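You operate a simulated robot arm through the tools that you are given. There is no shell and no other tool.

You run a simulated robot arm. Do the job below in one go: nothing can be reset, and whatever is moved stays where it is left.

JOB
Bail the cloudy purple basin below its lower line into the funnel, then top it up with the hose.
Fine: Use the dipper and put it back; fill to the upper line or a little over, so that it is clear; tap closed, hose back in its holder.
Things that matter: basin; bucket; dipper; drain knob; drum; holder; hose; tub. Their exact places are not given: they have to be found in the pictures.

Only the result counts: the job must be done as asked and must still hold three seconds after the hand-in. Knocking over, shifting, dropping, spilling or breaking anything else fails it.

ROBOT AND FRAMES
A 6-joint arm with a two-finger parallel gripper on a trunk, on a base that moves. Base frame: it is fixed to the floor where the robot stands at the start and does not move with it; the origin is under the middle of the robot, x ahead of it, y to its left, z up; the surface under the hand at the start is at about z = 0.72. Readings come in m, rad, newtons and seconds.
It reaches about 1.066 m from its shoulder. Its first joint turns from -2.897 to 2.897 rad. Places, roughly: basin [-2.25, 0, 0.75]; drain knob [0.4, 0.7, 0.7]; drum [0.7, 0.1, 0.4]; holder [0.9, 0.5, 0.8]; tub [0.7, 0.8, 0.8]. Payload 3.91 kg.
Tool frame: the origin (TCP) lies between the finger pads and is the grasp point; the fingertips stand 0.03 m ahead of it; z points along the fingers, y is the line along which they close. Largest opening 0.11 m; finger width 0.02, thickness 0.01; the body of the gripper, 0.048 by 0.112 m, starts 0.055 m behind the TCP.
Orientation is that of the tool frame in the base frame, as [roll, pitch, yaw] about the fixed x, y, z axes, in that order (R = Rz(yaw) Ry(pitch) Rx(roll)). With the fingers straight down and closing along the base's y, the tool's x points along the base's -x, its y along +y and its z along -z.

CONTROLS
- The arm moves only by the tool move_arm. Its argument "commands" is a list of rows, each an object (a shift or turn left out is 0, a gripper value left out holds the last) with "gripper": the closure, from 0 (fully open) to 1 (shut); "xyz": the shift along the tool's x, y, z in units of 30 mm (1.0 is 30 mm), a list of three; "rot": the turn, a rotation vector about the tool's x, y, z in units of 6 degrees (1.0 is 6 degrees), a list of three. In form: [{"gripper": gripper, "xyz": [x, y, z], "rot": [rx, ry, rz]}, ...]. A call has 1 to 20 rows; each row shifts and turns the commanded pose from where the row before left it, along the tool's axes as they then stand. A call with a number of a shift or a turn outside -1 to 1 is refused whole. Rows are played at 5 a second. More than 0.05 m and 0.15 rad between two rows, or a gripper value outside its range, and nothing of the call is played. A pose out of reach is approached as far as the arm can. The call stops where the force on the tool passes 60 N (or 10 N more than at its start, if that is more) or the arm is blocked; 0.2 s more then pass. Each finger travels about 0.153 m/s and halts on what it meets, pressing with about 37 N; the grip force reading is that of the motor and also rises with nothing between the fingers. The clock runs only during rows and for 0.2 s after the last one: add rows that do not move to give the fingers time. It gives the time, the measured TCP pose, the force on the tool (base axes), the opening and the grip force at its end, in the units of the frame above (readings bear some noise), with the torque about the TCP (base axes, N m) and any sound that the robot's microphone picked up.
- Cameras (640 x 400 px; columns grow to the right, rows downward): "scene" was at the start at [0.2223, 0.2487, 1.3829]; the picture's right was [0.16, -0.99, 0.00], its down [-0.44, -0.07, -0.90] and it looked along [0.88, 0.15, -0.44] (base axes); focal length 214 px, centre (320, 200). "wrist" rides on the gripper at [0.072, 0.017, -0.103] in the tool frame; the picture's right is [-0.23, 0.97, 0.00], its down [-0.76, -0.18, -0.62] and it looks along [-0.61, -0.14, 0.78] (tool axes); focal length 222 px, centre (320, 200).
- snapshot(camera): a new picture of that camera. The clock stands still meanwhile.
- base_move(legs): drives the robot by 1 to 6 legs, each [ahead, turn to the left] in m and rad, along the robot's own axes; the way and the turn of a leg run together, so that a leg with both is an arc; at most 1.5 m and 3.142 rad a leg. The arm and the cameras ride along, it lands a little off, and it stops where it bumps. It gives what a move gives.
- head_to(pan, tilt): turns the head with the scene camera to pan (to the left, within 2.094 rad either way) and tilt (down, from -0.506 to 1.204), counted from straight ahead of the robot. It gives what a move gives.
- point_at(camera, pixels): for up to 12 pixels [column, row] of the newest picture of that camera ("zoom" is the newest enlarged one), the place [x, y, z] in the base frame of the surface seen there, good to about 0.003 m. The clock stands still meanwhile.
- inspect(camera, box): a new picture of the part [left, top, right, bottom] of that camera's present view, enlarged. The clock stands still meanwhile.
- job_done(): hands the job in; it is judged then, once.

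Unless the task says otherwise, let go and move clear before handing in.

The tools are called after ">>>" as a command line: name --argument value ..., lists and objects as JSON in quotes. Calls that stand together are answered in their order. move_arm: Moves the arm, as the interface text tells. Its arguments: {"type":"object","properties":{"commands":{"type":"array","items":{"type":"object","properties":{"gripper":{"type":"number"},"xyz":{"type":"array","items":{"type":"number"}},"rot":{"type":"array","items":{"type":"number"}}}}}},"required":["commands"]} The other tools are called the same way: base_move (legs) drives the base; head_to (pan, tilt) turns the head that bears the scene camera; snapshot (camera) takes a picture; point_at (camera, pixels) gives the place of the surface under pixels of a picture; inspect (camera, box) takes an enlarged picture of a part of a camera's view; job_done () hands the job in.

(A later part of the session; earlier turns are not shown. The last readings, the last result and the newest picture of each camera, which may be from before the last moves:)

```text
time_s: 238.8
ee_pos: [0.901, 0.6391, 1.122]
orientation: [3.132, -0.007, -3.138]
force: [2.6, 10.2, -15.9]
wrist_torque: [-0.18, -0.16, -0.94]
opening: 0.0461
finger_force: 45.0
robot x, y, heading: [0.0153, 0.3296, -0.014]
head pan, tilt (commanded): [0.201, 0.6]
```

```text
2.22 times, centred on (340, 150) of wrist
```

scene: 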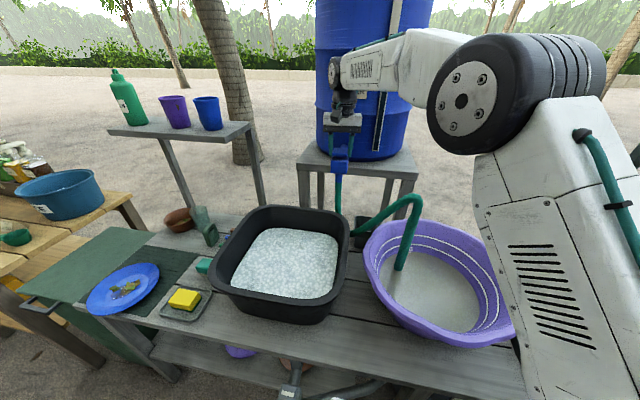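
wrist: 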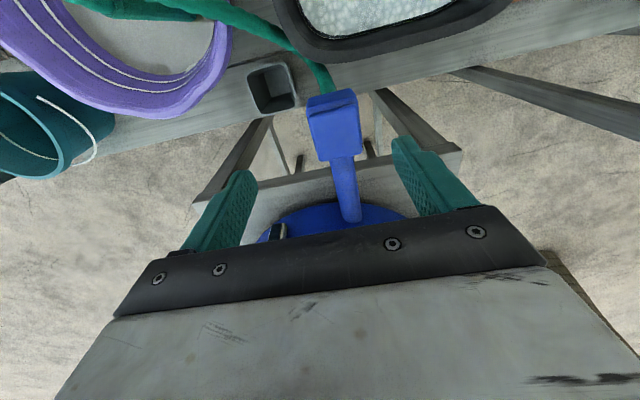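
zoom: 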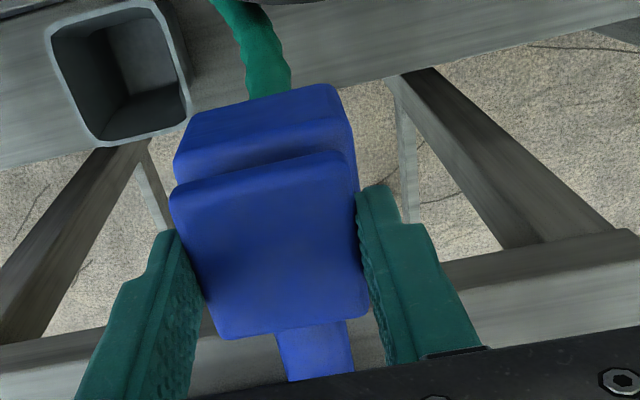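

The knob is stiff against turning and pulling, so it may be a press tap. I'll release it, rise, close the fingers and press its top gently.

>>> move_arm --commands '[{"gripper": 0.4}, {"gripper": 0.2}, {"gripper": 0.2}, {"xyz": [0, 0, -0.6]}, {"xyz": [0, 0, -1]}, {"gripper": 1}, {"gripper": 1}, {"gripper": 1}, {"gripper": 1}, {"xyz": [0, 0, 0]}]'

>>> inspect --camera "scene" --box '[310, 90, 390, 190]'

>>> inspect --camera "wrist" --box '[240, 60, 440, 240]'

```text
time_s: 241.0
ee_pos: [0.9001, 0.6375, 1.1701]
orientation: [3.134, -0.007, -3.136]
force: [0.1, 0.0, 0.5]
wrist_torque: [0.04, 0.0, -0.03]
opening: 0.0
finger_force: 37.1
robot x, y, heading: [0.0212, 0.3292, -0.016]
head pan, tilt (commanded): [0.201, 0.6]
```

```text
4.00 times, centred on (350, 140) of scene
```

zoom: 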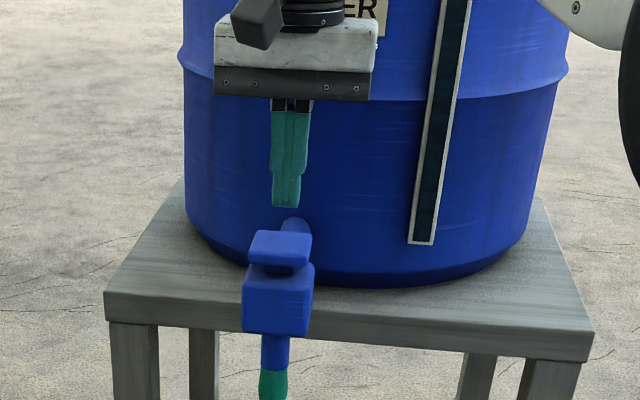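

```text
2.22 times, centred on (340, 150) of wrist
```

zoom: 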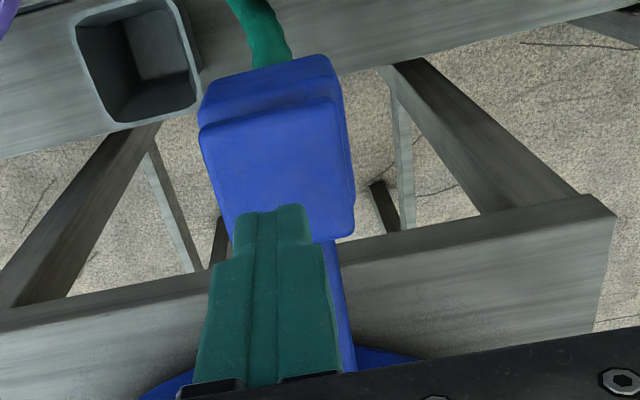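

The fingertips are 3 cm above the knob's centre. I'll press down in small steps, watching force and travel.

>>> move_arm --commands '[{"gripper": 1, "xyz": [0, 0.03, 0.5]}, {"xyz": [0, 0, 0.35]}, {"xyz": [0, 0, 0.1]}, {"xyz": [0, 0, 0.1]}, {"xyz": [0, 0, 0.1]}, {"xyz": [0, 0, 0]}]'

>>> inspect --camera "scene" --box '[310, 90, 390, 190]'

```text
time_s: 242.4
ee_pos: [0.9005, 0.6405, 1.136]
orientation: [3.131, -0.009, -3.138]
force: [0.4, -1.2, 2.6]
wrist_torque: [-0.05, -0.01, 0.01]
opening: 0.0001
finger_force: 36.9
robot x, y, heading: [0.0156, 0.3268, -0.014]
head pan, tilt (commanded): [0.201, 0.6]
```

```text
4.00 times, centred on (350, 140) of scene
```

zoom: 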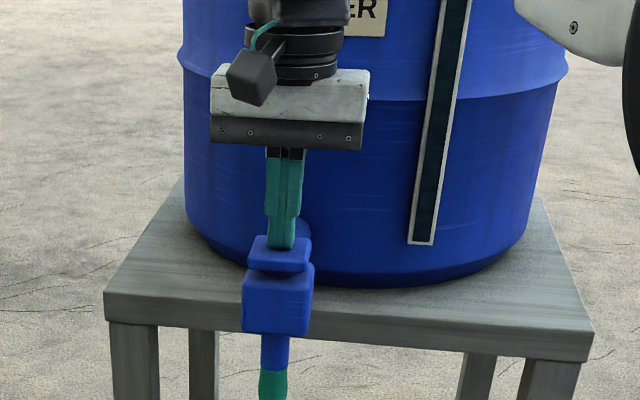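

The knob yields: tips at z≈1.106 with only 2.6 N, so it presses down. I'll press a few mm more and look for flow.

>>> move_arm --commands '[{"xyz": [0, 0, 0.1]}, {"xyz": [0, 0, 0.1]}, {"xyz": [0, 0, 0]}]'

>>> inspect --camera "scene" --box '[340, 160, 540, 320]'

>>> inspect --camera "scene" --box '[310, 90, 390, 190]'

```text
time_s: 243.2
ee_pos: [0.8994, 0.6395, 1.129]
orientation: [3.134, -0.008, -3.136]
force: [4.5, -2.0, 11.2]
wrist_torque: [-0.11, -0.17, -0.02]
opening: 0.0002
finger_force: 37.0
robot x, y, heading: [0.0169, 0.3319, -0.011]
head pan, tilt (commanded): [0.201, 0.6]
```

```text
2.50 times, centred on (440, 240) of scene
```

zoom: 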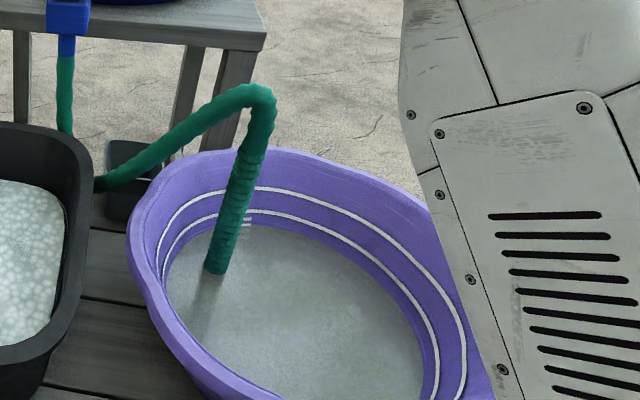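

```text
4.00 times, centred on (350, 140) of scene
```

zoom: 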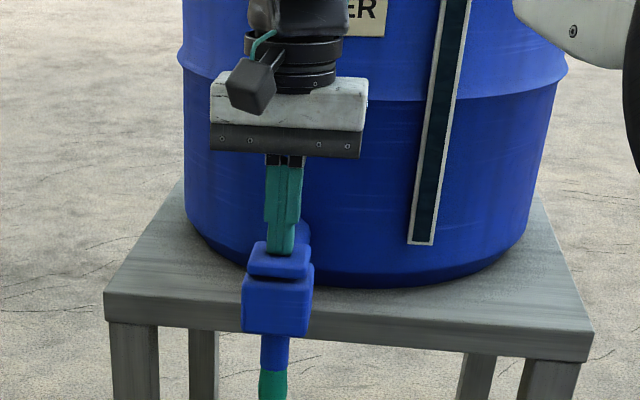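

Water is flowing — the surface in the basin is rising and getting clearer. I'll measure the level before letting more time pass.

>>> inspect --camera "scene" --box '[360, 200, 480, 310]'

>>> point_at --camera "zoom" --pixels '[[300, 200], [200, 220], [350, 250], [260, 270], [130, 150], [195, 75], [195, 95], [300, 120]]'

```text
3.64 times, centred on (420, 255) of scene
```

zoom: 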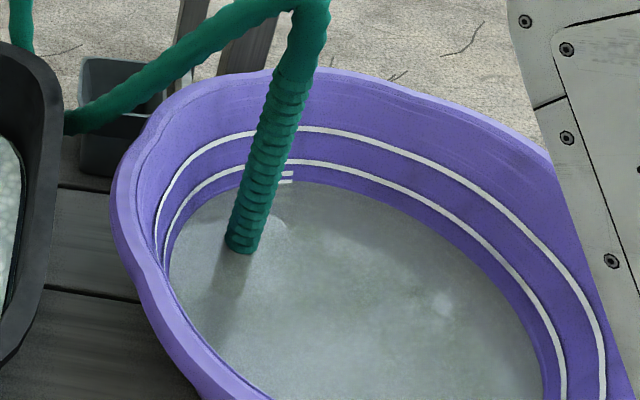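

```text
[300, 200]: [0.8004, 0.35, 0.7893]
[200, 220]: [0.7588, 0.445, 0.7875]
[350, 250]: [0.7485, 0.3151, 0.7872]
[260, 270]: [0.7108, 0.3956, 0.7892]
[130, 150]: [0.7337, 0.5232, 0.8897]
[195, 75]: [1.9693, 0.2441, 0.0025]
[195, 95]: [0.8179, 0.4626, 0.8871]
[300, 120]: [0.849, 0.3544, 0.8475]
```

The level is 0.788 after roughly a second of flow; the upper line is at ≈0.838. I'll hold the press for 2 s and re-measure.

>>> move_arm --commands '[{"xyz": [0, 0, 0]}, {"xyz": [0, 0, 0]}, {"xyz": [0, 0, 0]}, {"xyz": [0, 0, 0]}, {"xyz": [0, 0, 0]}, {"xyz": [0, 0, 0]}, {"xyz": [0, 0, 0]}, {"xyz": [0, 0, 0]}, {"xyz": [0, 0, 0]}, {"xyz": [0, 0, 0]}]'

>>> inspect --camera "scene" --box '[360, 200, 480, 310]'

>>> point_at --camera "zoom" --pixels '[[300, 210], [200, 220], [350, 250], [260, 270], [400, 300], [290, 175], [290, 160], [300, 130]]'

```text
time_s: 245.4
ee_pos: [0.9001, 0.6394, 1.1312]
orientation: [3.132, -0.009, -3.138]
force: [5.9, -1.1, 15.6]
wrist_torque: [-0.08, -0.27, -0.02]
opening: 0.0
finger_force: 37.2
robot x, y, heading: [0.0179, 0.3271, -0.01]
head pan, tilt (commanded): [0.201, 0.6]
```

```text
3.64 times, centred on (420, 255) of scene
```

zoom: 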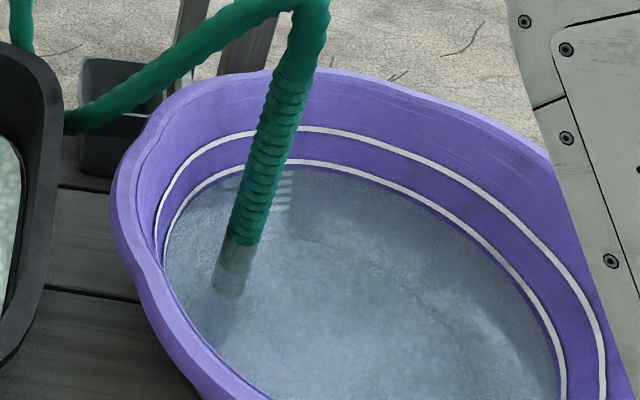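

```text
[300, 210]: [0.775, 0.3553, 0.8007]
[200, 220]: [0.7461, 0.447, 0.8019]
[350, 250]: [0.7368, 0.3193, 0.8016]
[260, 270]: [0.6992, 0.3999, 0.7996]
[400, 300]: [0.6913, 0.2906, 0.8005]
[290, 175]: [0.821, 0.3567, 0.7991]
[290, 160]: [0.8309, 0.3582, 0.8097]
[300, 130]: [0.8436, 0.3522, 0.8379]
```

The level is 0.8005, rising about 5.5 mm/s, and the water is clearing—the bars show through at (283,190). I'll hold another 4 s and measure.

>>> move_arm --commands '[{"xyz": [0, 0, 0]}, {"xyz": [0, 0, 0]}, {"xyz": [0, 0, 0]}, {"xyz": [0, 0, 0]}, {"xyz": [0, 0, 0]}, {"xyz": [0, 0, 0]}, {"xyz": [0, 0, 0]}, {"xyz": [0, 0, 0]}, {"xyz": [0, 0, 0]}, {"xyz": [0, 0, 0]}, {"xyz": [0, 0, 0]}, {"xyz": [0, 0, 0]}, {"xyz": [0, 0, 0]}, {"xyz": [0, 0, 0]}, {"xyz": [0, 0, 0]}, {"xyz": [0, 0, 0]}, {"xyz": [0, 0, 0]}, {"xyz": [0, 0, 0]}, {"xyz": [0, 0, 0]}]'

>>> inspect --camera "scene" --box '[360, 200, 480, 310]'

>>> point_at --camera "zoom" --pixels '[[300, 210], [200, 220], [350, 250], [260, 270], [400, 300], [330, 180], [420, 250], [300, 130]]'

```text
time_s: 249.4
ee_pos: [0.8997, 0.6407, 1.1301]
orientation: [3.132, -0.011, -3.138]
force: [2.3, -0.3, 17.4]
wrist_torque: [-0.04, -0.14, -0.02]
opening: 0.0
finger_force: 37.3
robot x, y, heading: [0.02, 0.3291, -0.01]
head pan, tilt (commanded): [0.201, 0.6]
```

```text
3.64 times, centred on (420, 255) of scene
```

zoom: 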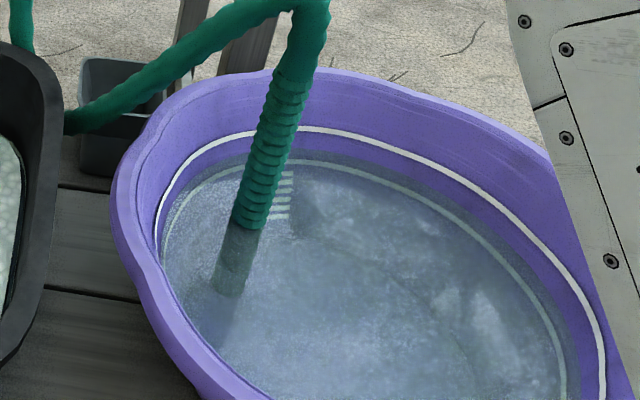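

```text
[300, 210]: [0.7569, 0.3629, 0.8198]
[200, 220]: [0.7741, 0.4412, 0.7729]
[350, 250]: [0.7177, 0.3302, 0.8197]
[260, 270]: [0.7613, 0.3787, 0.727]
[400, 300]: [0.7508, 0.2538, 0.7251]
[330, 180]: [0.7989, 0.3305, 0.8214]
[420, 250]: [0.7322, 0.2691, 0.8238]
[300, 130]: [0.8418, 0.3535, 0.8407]
```

The level is ≈0.8205 and the water is clear enough to see the floor. I'll hold 3 s more, then trim.

>>> move_arm --commands '[{"xyz": [0, 0, 0]}, {"xyz": [0, 0, 0]}, {"xyz": [0, 0, 0]}, {"xyz": [0, 0, 0]}, {"xyz": [0, 0, 0]}, {"xyz": [0, 0, 0]}, {"xyz": [0, 0, 0]}, {"xyz": [0, 0, 0]}, {"xyz": [0, 0, 0]}, {"xyz": [0, 0, 0]}, {"xyz": [0, 0, 0]}, {"xyz": [0, 0, 0]}, {"xyz": [0, 0, 0]}]'

>>> inspect --camera "scene" --box '[360, 200, 480, 310]'

>>> point_at --camera "zoom" --pixels '[[300, 210], [350, 250], [330, 180], [420, 250], [380, 220], [310, 160], [200, 190], [300, 130], [450, 280], [350, 190]]'

```text
time_s: 252.2
ee_pos: [0.8995, 0.6395, 1.1303]
orientation: [3.134, -0.009, -3.138]
force: [0.0, -0.6, 16.2]
wrist_torque: [-0.01, -0.12, -0.03]
opening: 0.0001
finger_force: 37.5
robot x, y, heading: [0.0198, 0.3282, -0.014]
head pan, tilt (commanded): [0.201, 0.6]
```

```text
3.64 times, centred on (420, 255) of scene
```

zoom: 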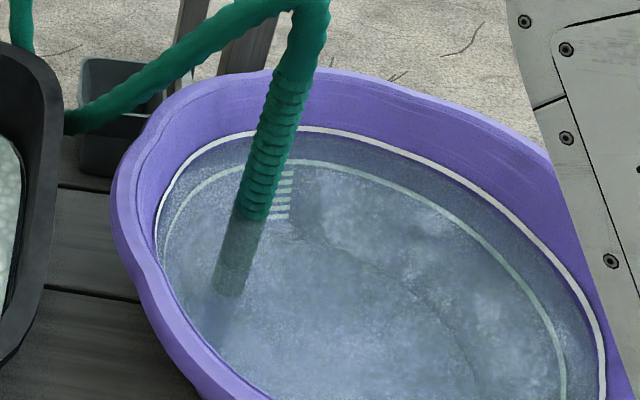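

```text
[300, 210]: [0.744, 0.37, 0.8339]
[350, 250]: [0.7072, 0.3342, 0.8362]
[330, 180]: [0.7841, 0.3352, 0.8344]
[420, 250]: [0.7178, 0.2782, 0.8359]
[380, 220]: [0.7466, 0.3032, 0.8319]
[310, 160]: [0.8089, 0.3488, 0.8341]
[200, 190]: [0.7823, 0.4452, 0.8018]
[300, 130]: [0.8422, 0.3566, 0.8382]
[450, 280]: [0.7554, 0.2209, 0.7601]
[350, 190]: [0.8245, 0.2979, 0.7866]
```

The level is ≈0.8345, just under the line at ≈0.838. I'll lift off now to see whether the knob springs back by itself.

>>> move_arm --commands '[{"gripper": 1, "xyz": [0, 0, -0.9]}]'

>>> inspect --camera "scene" --box '[310, 90, 390, 190]'

>>> point_at --camera "zoom" --pixels '[[285, 242], [265, 245], [300, 245], [270, 252], [290, 240]]'

```text
time_s: 252.6
ee_pos: [0.8999, 0.6384, 1.1556]
orientation: [3.134, -0.012, -3.139]
force: [-0.7, -0.7, 0.3]
wrist_torque: [-0.03, -0.02, 0.01]
opening: 0.0
finger_force: 37.0
robot x, y, heading: [0.016, 0.3275, -0.013]
head pan, tilt (commanded): [0.201, 0.6]
```

```text
4.00 times, centred on (350, 140) of scene
```

zoom: 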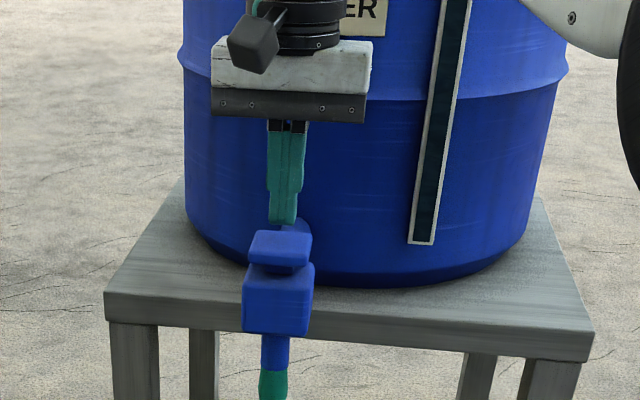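

```text
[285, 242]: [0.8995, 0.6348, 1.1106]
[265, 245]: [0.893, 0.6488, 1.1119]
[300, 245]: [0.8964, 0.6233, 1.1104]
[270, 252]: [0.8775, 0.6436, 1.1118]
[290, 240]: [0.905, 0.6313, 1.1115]
```

The knob sprang back up to 1.111. I'll measure the level now and again after a second to see if the flow stopped.

>>> inspect --camera "scene" --box '[360, 200, 480, 310]'

>>> point_at --camera "zoom" --pixels '[[300, 210], [350, 250], [330, 180], [420, 250], [380, 220], [310, 160], [320, 200], [360, 230], [340, 210], [400, 240]]'

>>> move_arm --commands '[{"xyz": [0, 0, 0]}, {"xyz": [0, 0, 0]}, {"xyz": [0, 0, 0]}, {"xyz": [0, 0, 0]}]'

>>> inspect --camera "scene" --box '[360, 200, 480, 310]'

>>> point_at --camera "zoom" --pixels '[[300, 210], [350, 250], [330, 180], [420, 250], [380, 220], [310, 160], [320, 200], [360, 230], [340, 210], [400, 240]]'

```text
3.64 times, centred on (420, 255) of scene
```

zoom: 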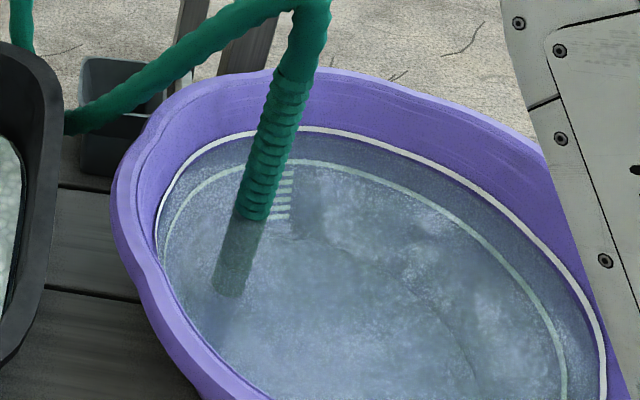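

```text
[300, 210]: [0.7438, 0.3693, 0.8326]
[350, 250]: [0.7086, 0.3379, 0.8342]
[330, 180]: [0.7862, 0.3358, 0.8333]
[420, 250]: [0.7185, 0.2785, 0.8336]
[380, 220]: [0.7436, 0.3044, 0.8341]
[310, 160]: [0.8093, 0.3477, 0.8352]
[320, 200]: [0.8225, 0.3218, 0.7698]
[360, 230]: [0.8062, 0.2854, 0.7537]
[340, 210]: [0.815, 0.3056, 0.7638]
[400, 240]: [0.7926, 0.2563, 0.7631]
```

```text
time_s: 253.6
ee_pos: [0.8996, 0.6387, 1.1565]
orientation: [3.136, -0.008, -3.139]
force: [1.0, 0.1, -0.3]
wrist_torque: [-0.02, 0.0, -0.04]
opening: 0.0
finger_force: 37.4
robot x, y, heading: [0.016, 0.331, -0.014]
head pan, tilt (commanded): [0.201, 0.6]
```

```text
3.64 times, centred on (420, 255) of scene
```

zoom: 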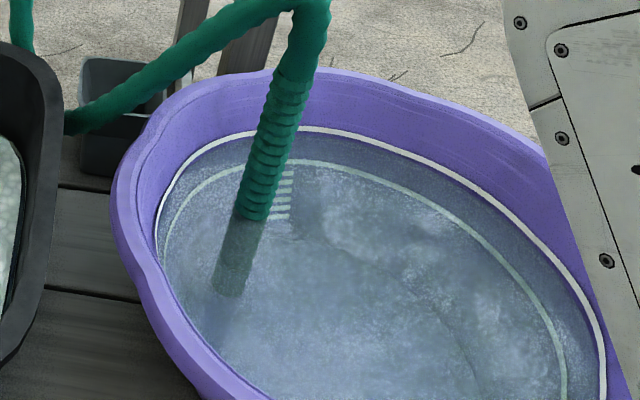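

```text
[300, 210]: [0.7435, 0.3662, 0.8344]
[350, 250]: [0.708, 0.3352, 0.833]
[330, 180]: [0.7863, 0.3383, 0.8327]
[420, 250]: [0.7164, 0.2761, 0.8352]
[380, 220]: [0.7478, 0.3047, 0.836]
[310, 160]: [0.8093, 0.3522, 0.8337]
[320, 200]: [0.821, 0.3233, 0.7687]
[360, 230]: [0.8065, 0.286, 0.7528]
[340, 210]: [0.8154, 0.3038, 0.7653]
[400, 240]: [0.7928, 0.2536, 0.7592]
```

Flow is stopped with the knob up; level ≈0.834, some 4 mm under the line. I'll press again for about 1.6 s and release.

>>> move_arm --commands '[{"xyz": [0, 0, 0.5]}, {"xyz": [0, 0, 0.38]}, {"xyz": [0, 0, 0]}, {"xyz": [0, 0, 0]}, {"xyz": [0, 0, 0]}, {"xyz": [0, 0, 0]}, {"xyz": [0, 0, 0]}, {"xyz": [0, 0, 0]}, {"xyz": [0, 0, 0]}, {"xyz": [0, 0, -0.9]}, {"xyz": [0, 0, 0]}, {"xyz": [0, 0, 0]}]'

>>> inspect --camera "scene" --box '[360, 200, 480, 310]'

>>> point_at --camera "zoom" --pixels '[[300, 210], [350, 250], [330, 180], [420, 250], [380, 220], [310, 160], [300, 190], [340, 230], [320, 170], [290, 240], [300, 130], [600, 350]]'

```text
time_s: 256.2
ee_pos: [0.9006, 0.6407, 1.1561]
orientation: [3.133, -0.009, -3.138]
force: [-0.7, 0.3, 0.2]
wrist_torque: [0.01, 0.01, 0.01]
opening: 0.0
finger_force: 36.9
robot x, y, heading: [0.0163, 0.3274, -0.015]
head pan, tilt (commanded): [0.201, 0.6]
```

```text
3.64 times, centred on (420, 255) of scene
```

zoom: 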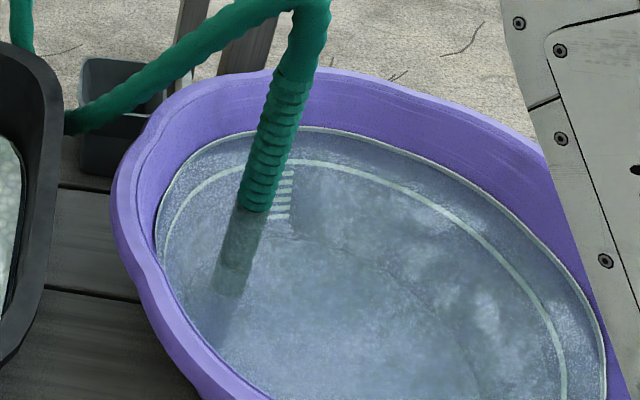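

```text
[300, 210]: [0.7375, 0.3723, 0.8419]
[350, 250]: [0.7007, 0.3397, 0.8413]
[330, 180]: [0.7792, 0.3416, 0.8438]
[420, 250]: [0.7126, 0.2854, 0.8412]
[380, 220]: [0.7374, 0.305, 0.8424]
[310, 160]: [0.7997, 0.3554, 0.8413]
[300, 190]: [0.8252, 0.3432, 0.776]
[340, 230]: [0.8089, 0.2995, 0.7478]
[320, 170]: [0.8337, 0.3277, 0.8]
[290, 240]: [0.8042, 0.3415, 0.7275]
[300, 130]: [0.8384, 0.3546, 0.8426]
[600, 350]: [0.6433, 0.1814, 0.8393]
```

The level is ≈0.842, just over the line. To allow for the nozzle's displacement when it comes out, I'll add a short 0.5 s press.

>>> move_arm --commands '[{"xyz": [0, 0, 0.5]}, {"xyz": [0, 0, 0.38]}, {"xyz": [0, 0, 0]}, {"xyz": [0, 0, 0]}, {"xyz": [0, 0, -0.9]}, {"xyz": [0, 0, 0]}, {"xyz": [0, 0, 0]}]'

>>> inspect --camera "scene" --box '[360, 200, 480, 310]'

>>> point_at --camera "zoom" --pixels '[[300, 210], [350, 250], [330, 180], [420, 250], [380, 220], [310, 160], [325, 215], [365, 235], [345, 200], [400, 235], [300, 125], [440, 260]]'

```text
time_s: 257.8
ee_pos: [0.9013, 0.6393, 1.1582]
orientation: [3.135, -0.009, -3.137]
force: [0.3, -0.5, -0.4]
wrist_torque: [0.06, 0.01, -0.04]
opening: 0.0
finger_force: 37.3
robot x, y, heading: [0.0182, 0.3271, -0.012]
head pan, tilt (commanded): [0.201, 0.6]
```

```text
3.64 times, centred on (420, 255) of scene
```

zoom: 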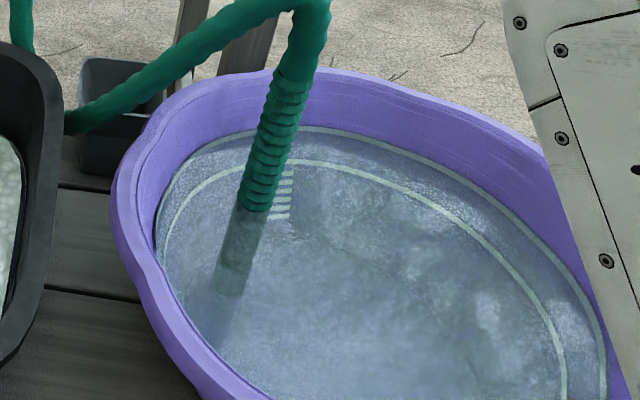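

```text
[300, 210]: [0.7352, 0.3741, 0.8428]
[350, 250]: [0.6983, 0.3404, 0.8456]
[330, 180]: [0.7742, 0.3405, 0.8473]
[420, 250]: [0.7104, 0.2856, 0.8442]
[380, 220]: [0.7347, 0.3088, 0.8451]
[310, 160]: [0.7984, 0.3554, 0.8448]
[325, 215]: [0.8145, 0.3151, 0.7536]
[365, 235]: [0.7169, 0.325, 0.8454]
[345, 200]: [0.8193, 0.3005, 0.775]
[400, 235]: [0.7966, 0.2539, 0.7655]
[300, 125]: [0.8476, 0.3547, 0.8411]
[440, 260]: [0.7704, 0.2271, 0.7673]
```

The level is ≈0.845, a few mm over the upper line, the bars and floor are visible, and the knob is up with no flow. Now I'll raise the arm away from the tap and drive back to the earlier spot to fetch the hose.

>>> move_arm --commands '[{"gripper": 1, "xyz": [0, 0, -0.8]}, {"xyz": [0, 0, -1]}, {"xyz": [0, 0, -1]}, {"xyz": [0.8, 0, 0]}, {"xyz": [1, 0, 0]}, {"xyz": [1, 0, 0]}, {"xyz": [1, 0, 0]}, {"xyz": [1, 0, 0]}, {"xyz": [1, 0, 0]}, {"xyz": [1, 0, 0]}, {"xyz": [1, 0, 0]}, {"xyz": [1, 0, 0]}, {"gripper": 0.3, "xyz": [0.5, 0, 0]}, {"xyz": [0, 0, 0]}]'

>>> snapshot --camera "scene"

```text
time_s: 260.8
ee_pos: [0.6225, 0.6377, 1.2441]
orientation: [3.134, -0.01, -3.138]
force: [0.6, -0.6, 0.1]
wrist_torque: [-0.01, 0.03, -0.01]
opening: 0.0772
finger_force: 0.1
robot x, y, heading: [0.0174, 0.3275, -0.016]
head pan, tilt (commanded): [0.201, 0.6]
```

```text
taken
```

scene: 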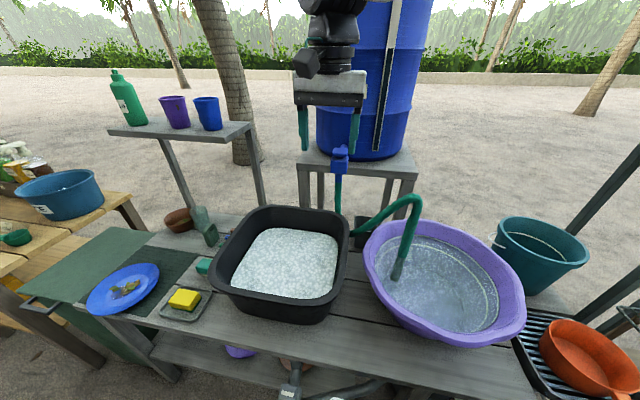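

The knob is up and all else is in place. I'll back away, turn, drive back diagonally and return to roughly (−0.07, 0) facing ahead.

>>> base_move --legs '[[-0.1, 0], [0, 0.865], [-0.43, 0], [0, -0.85], [0.28, 0]]'

>>> head_to --pan 0.4 --tilt 0.5

>>> snapshot --camera "scene"

>>> inspect --camera "scene" --box '[260, 110, 460, 270]'

```text
time_s: 270.2
ee_pos: [0.5161, 0.3216, 1.2454]
orientation: [3.134, -0.008, -3.126]
force: [0.0, -0.2, 0.0]
wrist_torque: [0.03, 0.0, 0.0]
opening: 0.0768
finger_force: 0.0
robot x, y, heading: [-0.0843, 0.0064, -0.002]
head pan, tilt (commanded): [0.201, 0.6]
```

```text
time_s: 270.9
ee_pos: [0.5167, 0.3219, 1.2451]
orientation: [3.134, -0.009, -3.128]
force: [0.3, -0.8, 0.3]
wrist_torque: [-0.03, 0.03, 0.0]
opening: 0.077
finger_force: 0.1
robot x, y, heading: [-0.0853, 0.0053, -0.003]
head pan, tilt (commanded): [0.4, 0.499]
```

```text
taken
```

scene: 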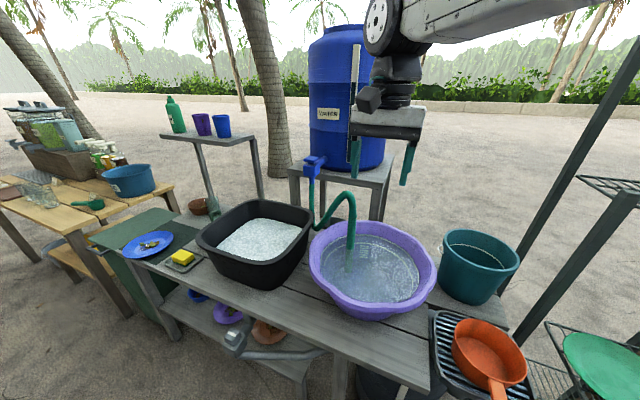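

```text
2.50 times, centred on (360, 190) of scene
```

zoom: 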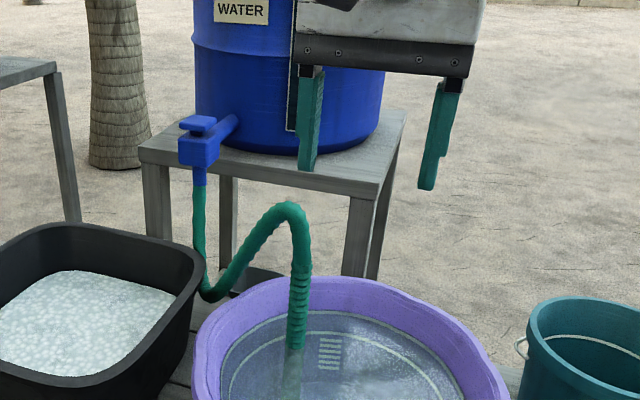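

Back at (−0.085, 0.006). I'll measure the nozzle's standing position in the basin at zoom (300,260–335).

>>> point_at --camera "zoom" --pixels '[[301, 260], [300, 280], [299, 300], [297, 320], [296, 340], [300, 240], [288, 203], [292, 290], [306, 290], [245, 250], [215, 292], [197, 240]]'

```text
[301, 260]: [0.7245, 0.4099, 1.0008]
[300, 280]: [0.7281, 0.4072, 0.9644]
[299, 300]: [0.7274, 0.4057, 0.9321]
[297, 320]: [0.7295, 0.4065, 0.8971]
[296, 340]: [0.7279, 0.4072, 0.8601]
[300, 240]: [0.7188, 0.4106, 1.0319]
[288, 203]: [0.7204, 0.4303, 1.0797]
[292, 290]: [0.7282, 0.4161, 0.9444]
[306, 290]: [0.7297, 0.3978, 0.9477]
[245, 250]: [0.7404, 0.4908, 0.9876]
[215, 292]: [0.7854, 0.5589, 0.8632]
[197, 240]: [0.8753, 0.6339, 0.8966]
```

The nozzle stands vertically with its axis near (0.742, 0.411). I'll reorient the gripper as for the first grasp (azimuth 40°, about 47° down).

>>> move_arm --commands '[{"gripper": 0.36, "xyz": [-0.85, -0.17, 0]}, {"xyz": [-0.85, -0.17, 0]}, {"xyz": [-0.85, -0.17, 0]}, {"xyz": [-0.85, -0.17, 0]}, {"rot": [0, 0, -0.941]}, {"rot": [0, 0, -0.941]}, {"rot": [0, 0, -0.941]}, {"rot": [0, 0, -0.941]}, {"rot": [0, 0, -0.941]}, {"rot": [0, 0, -0.941]}, {"rot": [0, 0, -0.941]}, {"rot": [0, -0.91, 0]}, {"rot": [0, -0.91, 0]}, {"rot": [0, -0.91, 0]}, {"rot": [0, -0.91, 0]}, {"rot": [0, -0.91, 0]}, {"rot": [0, -0.91, 0]}, {"rot": [0, -0.91, 0]}, {"rot": [0, -0.91, 0]}, {"rot": [0, 0, 0]}]'

>>> snapshot --camera "wrist"

```text
time_s: 275.1
ee_pos: [0.6192, 0.3017, 1.2428]
orientation: [3.126, 0.761, -2.449]
force: [-0.8, 0.1, -0.3]
wrist_torque: [-0.03, -0.01, -0.01]
opening: 0.0705
finger_force: 0.0
robot x, y, heading: [-0.0869, 0.0054, 0.002]
head pan, tilt (commanded): [0.4, 0.499]
```

```text
taken
```

wrist: 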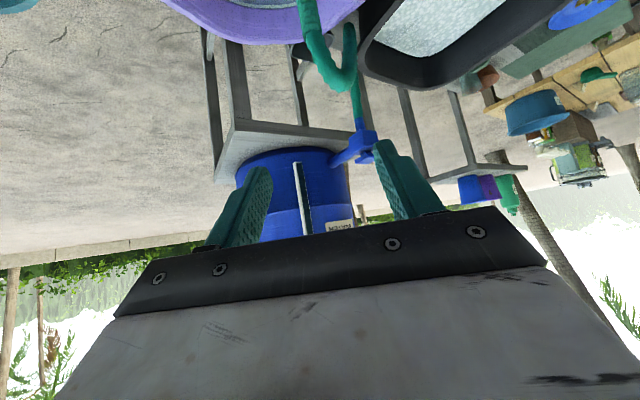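

Orientation matches. I'll move to the standoff in front of the nozzle.

>>> move_arm --commands '[{"xyz": [0.34, 0.024, 0.891]}, {"xyz": [0.34, 0.024, 0.891]}, {"xyz": [0.34, 0.024, 0.891]}, {"xyz": [0.34, 0.024, 0.891]}, {"xyz": [0.34, 0.024, 0.891]}, {"xyz": [0.34, 0.024, 0.891]}, {"xyz": [0.34, 0.024, 0.891]}, {"xyz": [0.34, 0.024, 0.891]}, {"xyz": [0, 0, 0]}]'

>>> snapshot --camera "wrist"

>>> inspect --camera "scene" --box '[260, 110, 460, 270]'

>>> point_at --camera "wrist" --pixels '[[305, 60], [315, 110], [325, 150], [330, 190]]'

```text
time_s: 277.1
ee_pos: [0.6796, 0.365, 1.0325]
orientation: [3.126, 0.761, -2.449]
force: [0.0, -0.3, 0.2]
wrist_torque: [-0.01, 0.01, 0.0]
opening: 0.0705
finger_force: 0.0
robot x, y, heading: [-0.0864, 0.0086, -0.001]
head pan, tilt (commanded): [0.4, 0.499]
```

```text
taken
```

wrist: 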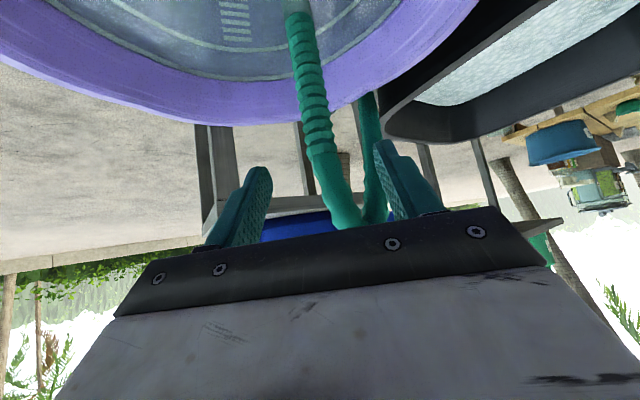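

```text
2.50 times, centred on (360, 190) of scene
```

zoom: 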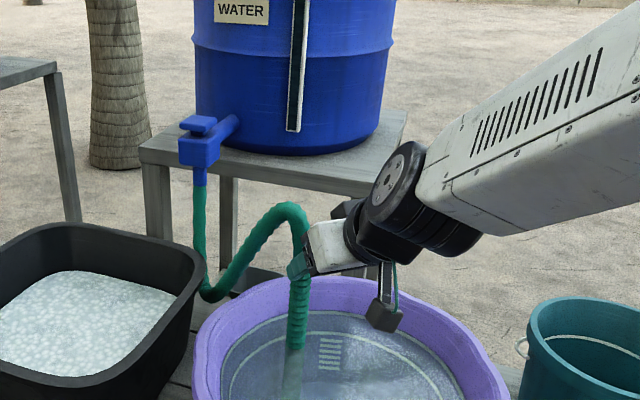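

```text
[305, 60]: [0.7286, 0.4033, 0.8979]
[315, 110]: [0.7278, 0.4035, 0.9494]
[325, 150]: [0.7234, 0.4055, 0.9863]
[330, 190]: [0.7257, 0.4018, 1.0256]
```

The nozzle is centred between the open fingers. I'll advance 11 cm along the tool and close.

>>> move_arm --commands '[{"gripper": 0.36, "xyz": [0, 0, 0.9]}, {"xyz": [0, 0, 0.95]}, {"xyz": [0, 0, 0.95]}, {"xyz": [0, 0, 0.93]}, {"xyz": [0, 0, 0]}, {"gripper": 0.55}, {"gripper": 0.7}, {"gripper": 0.85}, {"gripper": 1}, {"gripper": 1}, {"gripper": 1}]'

>>> snapshot --camera "wrist"

>>> inspect --camera "scene" --box '[260, 110, 460, 270]'

```text
time_s: 279.5
ee_pos: [0.7386, 0.4166, 0.9497]
orientation: [3.125, 0.76, -2.449]
force: [-0.1, -0.6, 0.3]
wrist_torque: [-0.22, -0.17, 0.03]
opening: 0.0289
finger_force: 36.9
robot x, y, heading: [-0.0831, 0.0082, -0.002]
head pan, tilt (commanded): [0.4, 0.499]
```

```text
taken
```

wrist: 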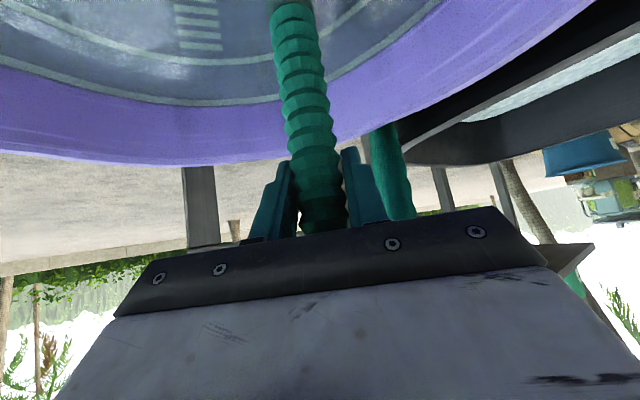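

```text
2.50 times, centred on (360, 190) of scene
```

zoom: 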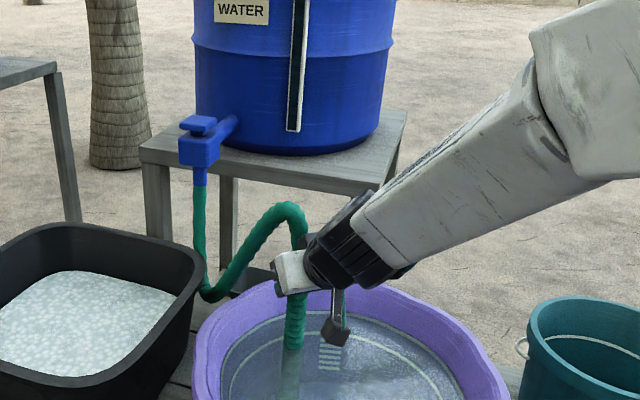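

Gripped again (0.0289 m). I'll lift the nozzle straight up out of the water and let it drip over the basin for a moment.

>>> move_arm --commands '[{"xyz": [-0.3, 0, -0.32]}, {"xyz": [-0.5, 0, -0.53]}, {"xyz": [-0.69, 0, -0.724]}, {"xyz": [-0.69, 0, -0.724]}, {"xyz": [-0.69, 0, -0.724]}, {"xyz": [-0.69, 0, -0.724]}, {"xyz": [-0.69, 0, -0.724]}, {"xyz": [-0.4, 0, -0.42]}, {"xyz": [0, 0, 0]}, {"xyz": [0, 0, 0]}, {"xyz": [0, 0, 0]}, {"xyz": [0, 0, 0]}, {"xyz": [0, 0, 0]}]'

>>> inspect --camera "scene" --box '[260, 110, 460, 270]'

>>> point_at --camera "zoom" --pixels '[[300, 270], [300, 260], [302, 220], [304, 180], [301, 283], [297, 275]]'

```text
time_s: 282.3
ee_pos: [0.7399, 0.4149, 1.1528]
orientation: [3.125, 0.76, -2.449]
force: [-0.5, -0.4, -1.4]
wrist_torque: [0.01, 0.04, -0.03]
opening: 0.0288
finger_force: 36.9
robot x, y, heading: [-0.0859, 0.012, 0.006]
head pan, tilt (commanded): [0.4, 0.499]
```

```text
2.50 times, centred on (360, 190) of scene
```

zoom: 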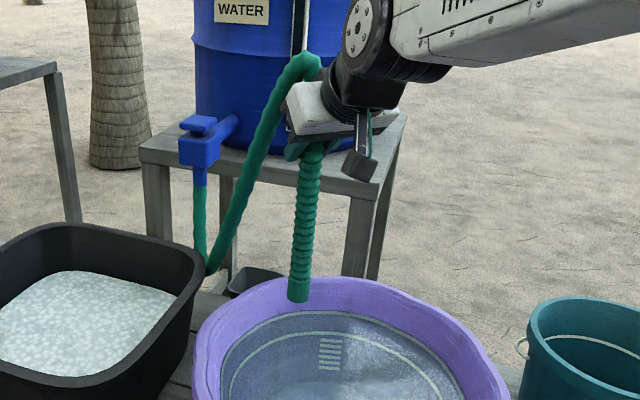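

```text
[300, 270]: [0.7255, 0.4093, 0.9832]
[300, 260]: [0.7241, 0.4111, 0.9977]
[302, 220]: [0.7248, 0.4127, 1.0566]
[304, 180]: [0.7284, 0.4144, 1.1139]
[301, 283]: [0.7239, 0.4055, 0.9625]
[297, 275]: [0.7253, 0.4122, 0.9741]
```

The mouth hangs at z≈0.945, clear of the rim, about 7 mm to the right of the TCP. I'll carry it over the holder, whose opening is centred near (0.893, 0.525).

>>> move_arm --commands '[{"xyz": [-0.4, -0.03, 0.37]}, {"xyz": [-0.78, -0.056, 0.743]}, {"xyz": [-0.78, -0.056, 0.743]}, {"xyz": [-0.78, -0.056, 0.743]}, {"xyz": [-0.78, -0.056, 0.743]}, {"xyz": [-0.78, -0.056, 0.743]}, {"xyz": [-0.38, -0.03, 0.37]}, {"xyz": [0, 0, 0]}, {"xyz": [0, 0, 0]}, {"xyz": [0, 0, 0]}]'

>>> inspect --camera "scene" --box '[280, 110, 400, 230]'

>>> snapshot --camera "wrist"

```text
time_s: 284.5
ee_pos: [0.895, 0.5323, 1.1519]
orientation: [3.126, 0.761, -2.449]
force: [0.1, -0.3, -2.2]
wrist_torque: [-0.04, -0.03, 0.01]
opening: 0.0287
finger_force: 36.7
robot x, y, heading: [-0.0866, 0.0054, -0.004]
head pan, tilt (commanded): [0.4, 0.499]
```

```text
3.33 times, centred on (340, 170) of scene
```

zoom: 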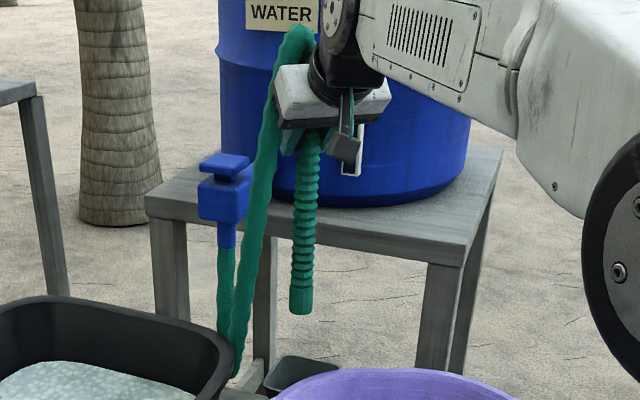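

```text
taken
```

wrist: 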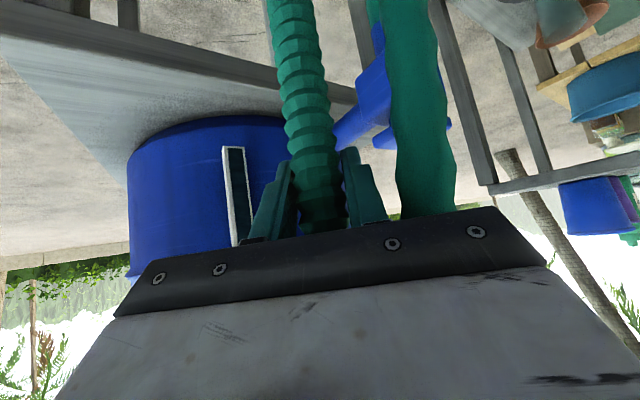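

The nozzle hangs above the holder region with the holder box at zoom (300,370). I'll measure the mouth's position against the opening.

>>> point_at --camera "zoom" --pixels '[[300, 308], [301, 295], [303, 260], [307, 200], [293, 300], [309, 300], [290, 358], [335, 363], [300, 372], [268, 385]]'

>>> inspect --camera "scene" --box '[310, 190, 370, 240]'

```text
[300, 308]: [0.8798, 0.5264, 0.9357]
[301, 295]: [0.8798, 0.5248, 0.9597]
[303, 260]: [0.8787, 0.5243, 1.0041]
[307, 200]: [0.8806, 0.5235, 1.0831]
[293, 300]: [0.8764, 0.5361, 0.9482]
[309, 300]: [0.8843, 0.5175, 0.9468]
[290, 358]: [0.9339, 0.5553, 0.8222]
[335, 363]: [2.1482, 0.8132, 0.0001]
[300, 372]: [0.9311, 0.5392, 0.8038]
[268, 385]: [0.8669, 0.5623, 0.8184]
```

```text
8.00 times, centred on (340, 215) of scene
```

zoom: 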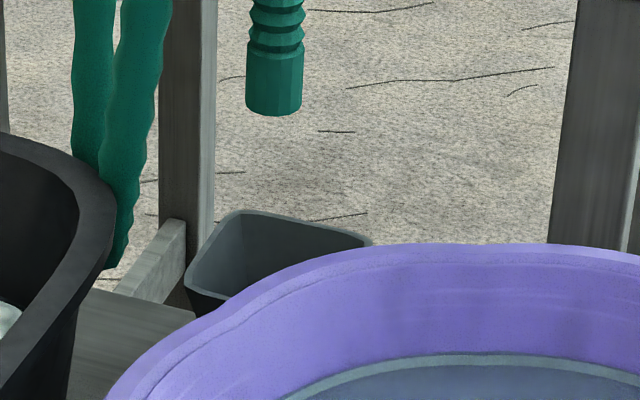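

The mouth axis is at about (0.8935, 0.5315), 6 mm left of the opening's centre. I'll correct by that and lower it into the holder in stages.

>>> move_arm --commands '[{"xyz": [0.1, -0.167, -0.095]}, {"xyz": [0.4, 0, 0.42]}, {"xyz": [0.69, 0, 0.724]}, {"xyz": [0.69, 0, 0.724]}, {"xyz": [0.4, 0, 0.42]}, {"xyz": [0, 0, 0]}]'

>>> inspect --camera "scene" --box '[290, 150, 380, 240]'

>>> inspect --camera "wrist" --box '[180, 0, 460, 220]'

```text
time_s: 285.9
ee_pos: [0.8926, 0.5253, 1.0588]
orientation: [3.126, 0.76, -2.448]
force: [-0.1, 0.5, -2.1]
wrist_torque: [0.02, -0.03, 0.02]
opening: 0.0286
finger_force: 37.3
robot x, y, heading: [-0.0844, 0.0104, -0.0]
head pan, tilt (commanded): [0.4, 0.499]
```

```text
4.44 times, centred on (335, 195) of scene
```

zoom: 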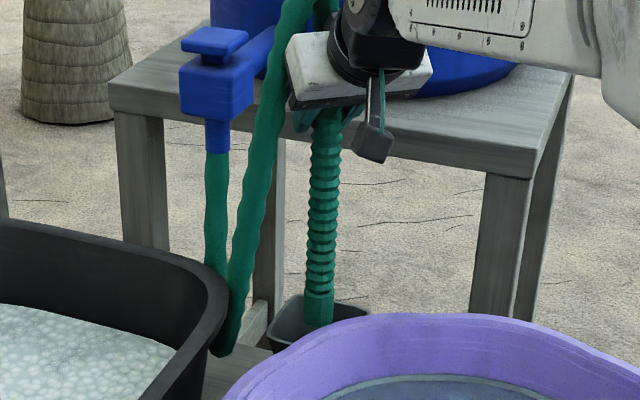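

```text
1.82 times, centred on (320, 110) of wrist
```

zoom: 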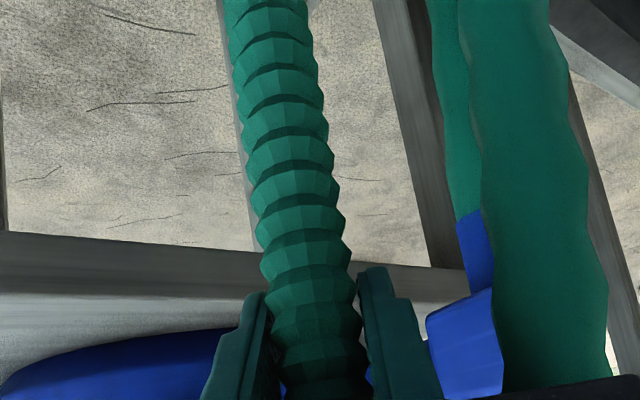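

The mouth is at the holder's opening (zoom (318,325)), nicely inside its outline. I'll lower the remaining 10 cm, watching forces.

>>> move_arm --commands '[{"xyz": [0.4, 0, 0.42]}, {"xyz": [0.6, 0, 0.63]}, {"xyz": [0.6, 0, 0.63]}, {"xyz": [0.5, 0, 0.53]}, {"xyz": [0.2, 0, 0.21]}, {"xyz": [0, 0, 0]}]'

>>> inspect --camera "scene" --box '[290, 150, 380, 240]'

>>> snapshot --camera "wrist"

```text
time_s: 287.3
ee_pos: [0.8925, 0.5271, 0.9579]
orientation: [3.124, 0.762, -2.449]
force: [0.5, 0.0, -1.1]
wrist_torque: [0.02, 0.0, -0.03]
opening: 0.0289
finger_force: 36.6
robot x, y, heading: [-0.0869, 0.006, -0.004]
head pan, tilt (commanded): [0.4, 0.499]
```

```text
4.44 times, centred on (335, 195) of scene
```

zoom: 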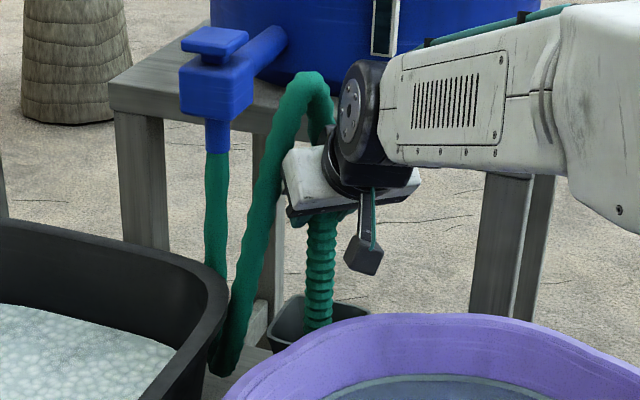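

```text
taken
```

wrist: 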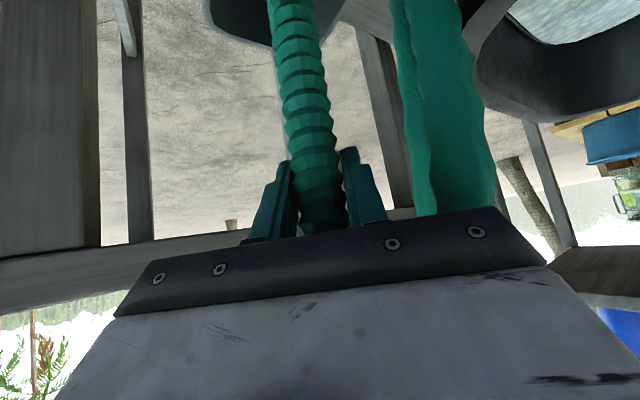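

The nozzle is down in the holder with no side load. I'll lower 4 mm more and open the fingers.

>>> move_arm --commands '[{"xyz": [0.09, 0, 0.1]}, {"xyz": [0, 0, 0]}, {"gripper": 0.72}, {"gripper": 0.64}, {"gripper": 0.5}, {"gripper": 0.36}, {"gripper": 0.36}]'

>>> inspect --camera "scene" --box '[290, 150, 380, 240]'

>>> snapshot --camera "wrist"

```text
time_s: 288.9
ee_pos: [0.8921, 0.5273, 0.955]
orientation: [3.125, 0.761, -2.448]
force: [-0.1, 0.2, -0.1]
wrist_torque: [0.0, 0.01, 0.03]
opening: 0.0705
finger_force: 0.1
robot x, y, heading: [-0.0863, 0.0062, -0.004]
head pan, tilt (commanded): [0.4, 0.499]
```

```text
4.44 times, centred on (335, 195) of scene
```

zoom: 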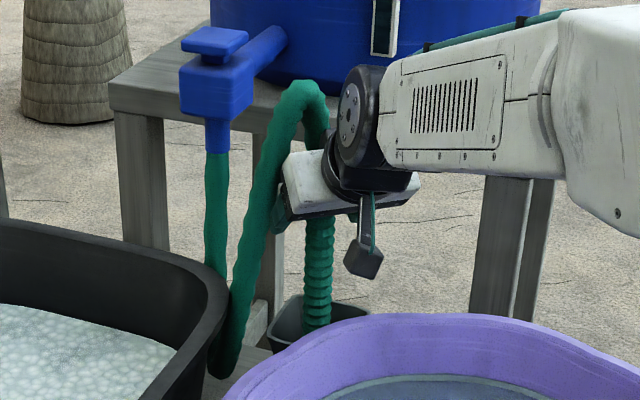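

```text
taken
```

wrist: 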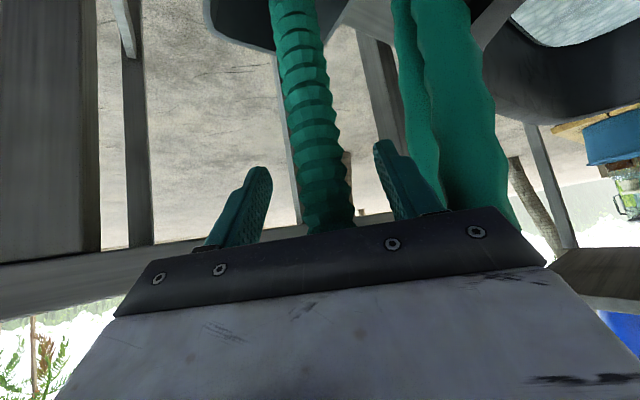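

The nozzle stands free in the holder. I'll withdraw along the tool axis, biased slightly right to keep clear of the strand.

>>> move_arm --commands '[{"gripper": 0.36, "xyz": [0, -0.1, -0.4]}, {"xyz": [0, -0.1, -0.7]}, {"xyz": [0, -0.1, -0.9]}, {"xyz": [0, -0.1, -0.9]}, {"xyz": [0, 0, -1]}, {"xyz": [0, 0, -1]}, {"xyz": [0, 0, -1]}, {"xyz": [0, 0, -1]}, {"xyz": [0, 0, -1]}, {"xyz": [0, 0, 0]}]'

>>> snapshot --camera "scene"

>>> inspect --camera "scene" --box '[270, 140, 390, 250]'

```text
time_s: 291.1
ee_pos: [0.7773, 0.4114, 1.1263]
orientation: [3.126, 0.761, -2.448]
force: [0.2, -0.3, -0.4]
wrist_torque: [-0.04, -0.03, 0.02]
opening: 0.0706
finger_force: 0.0
robot x, y, heading: [-0.0865, 0.0085, -0.005]
head pan, tilt (commanded): [0.4, 0.499]
```

```text
taken
```

scene: 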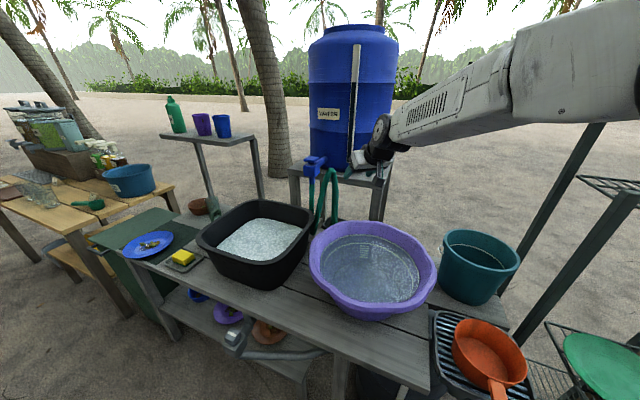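

```text
3.64 times, centred on (330, 195) of scene
```

zoom: 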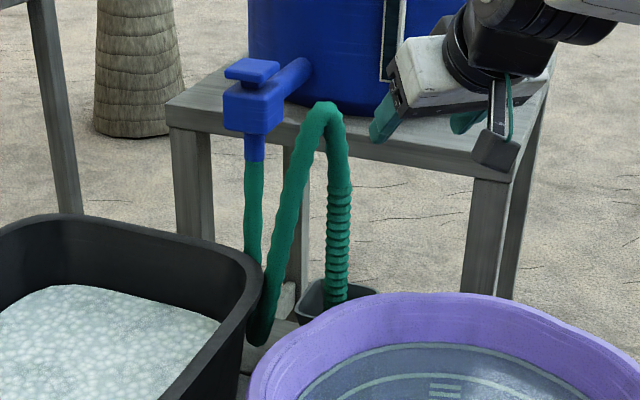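

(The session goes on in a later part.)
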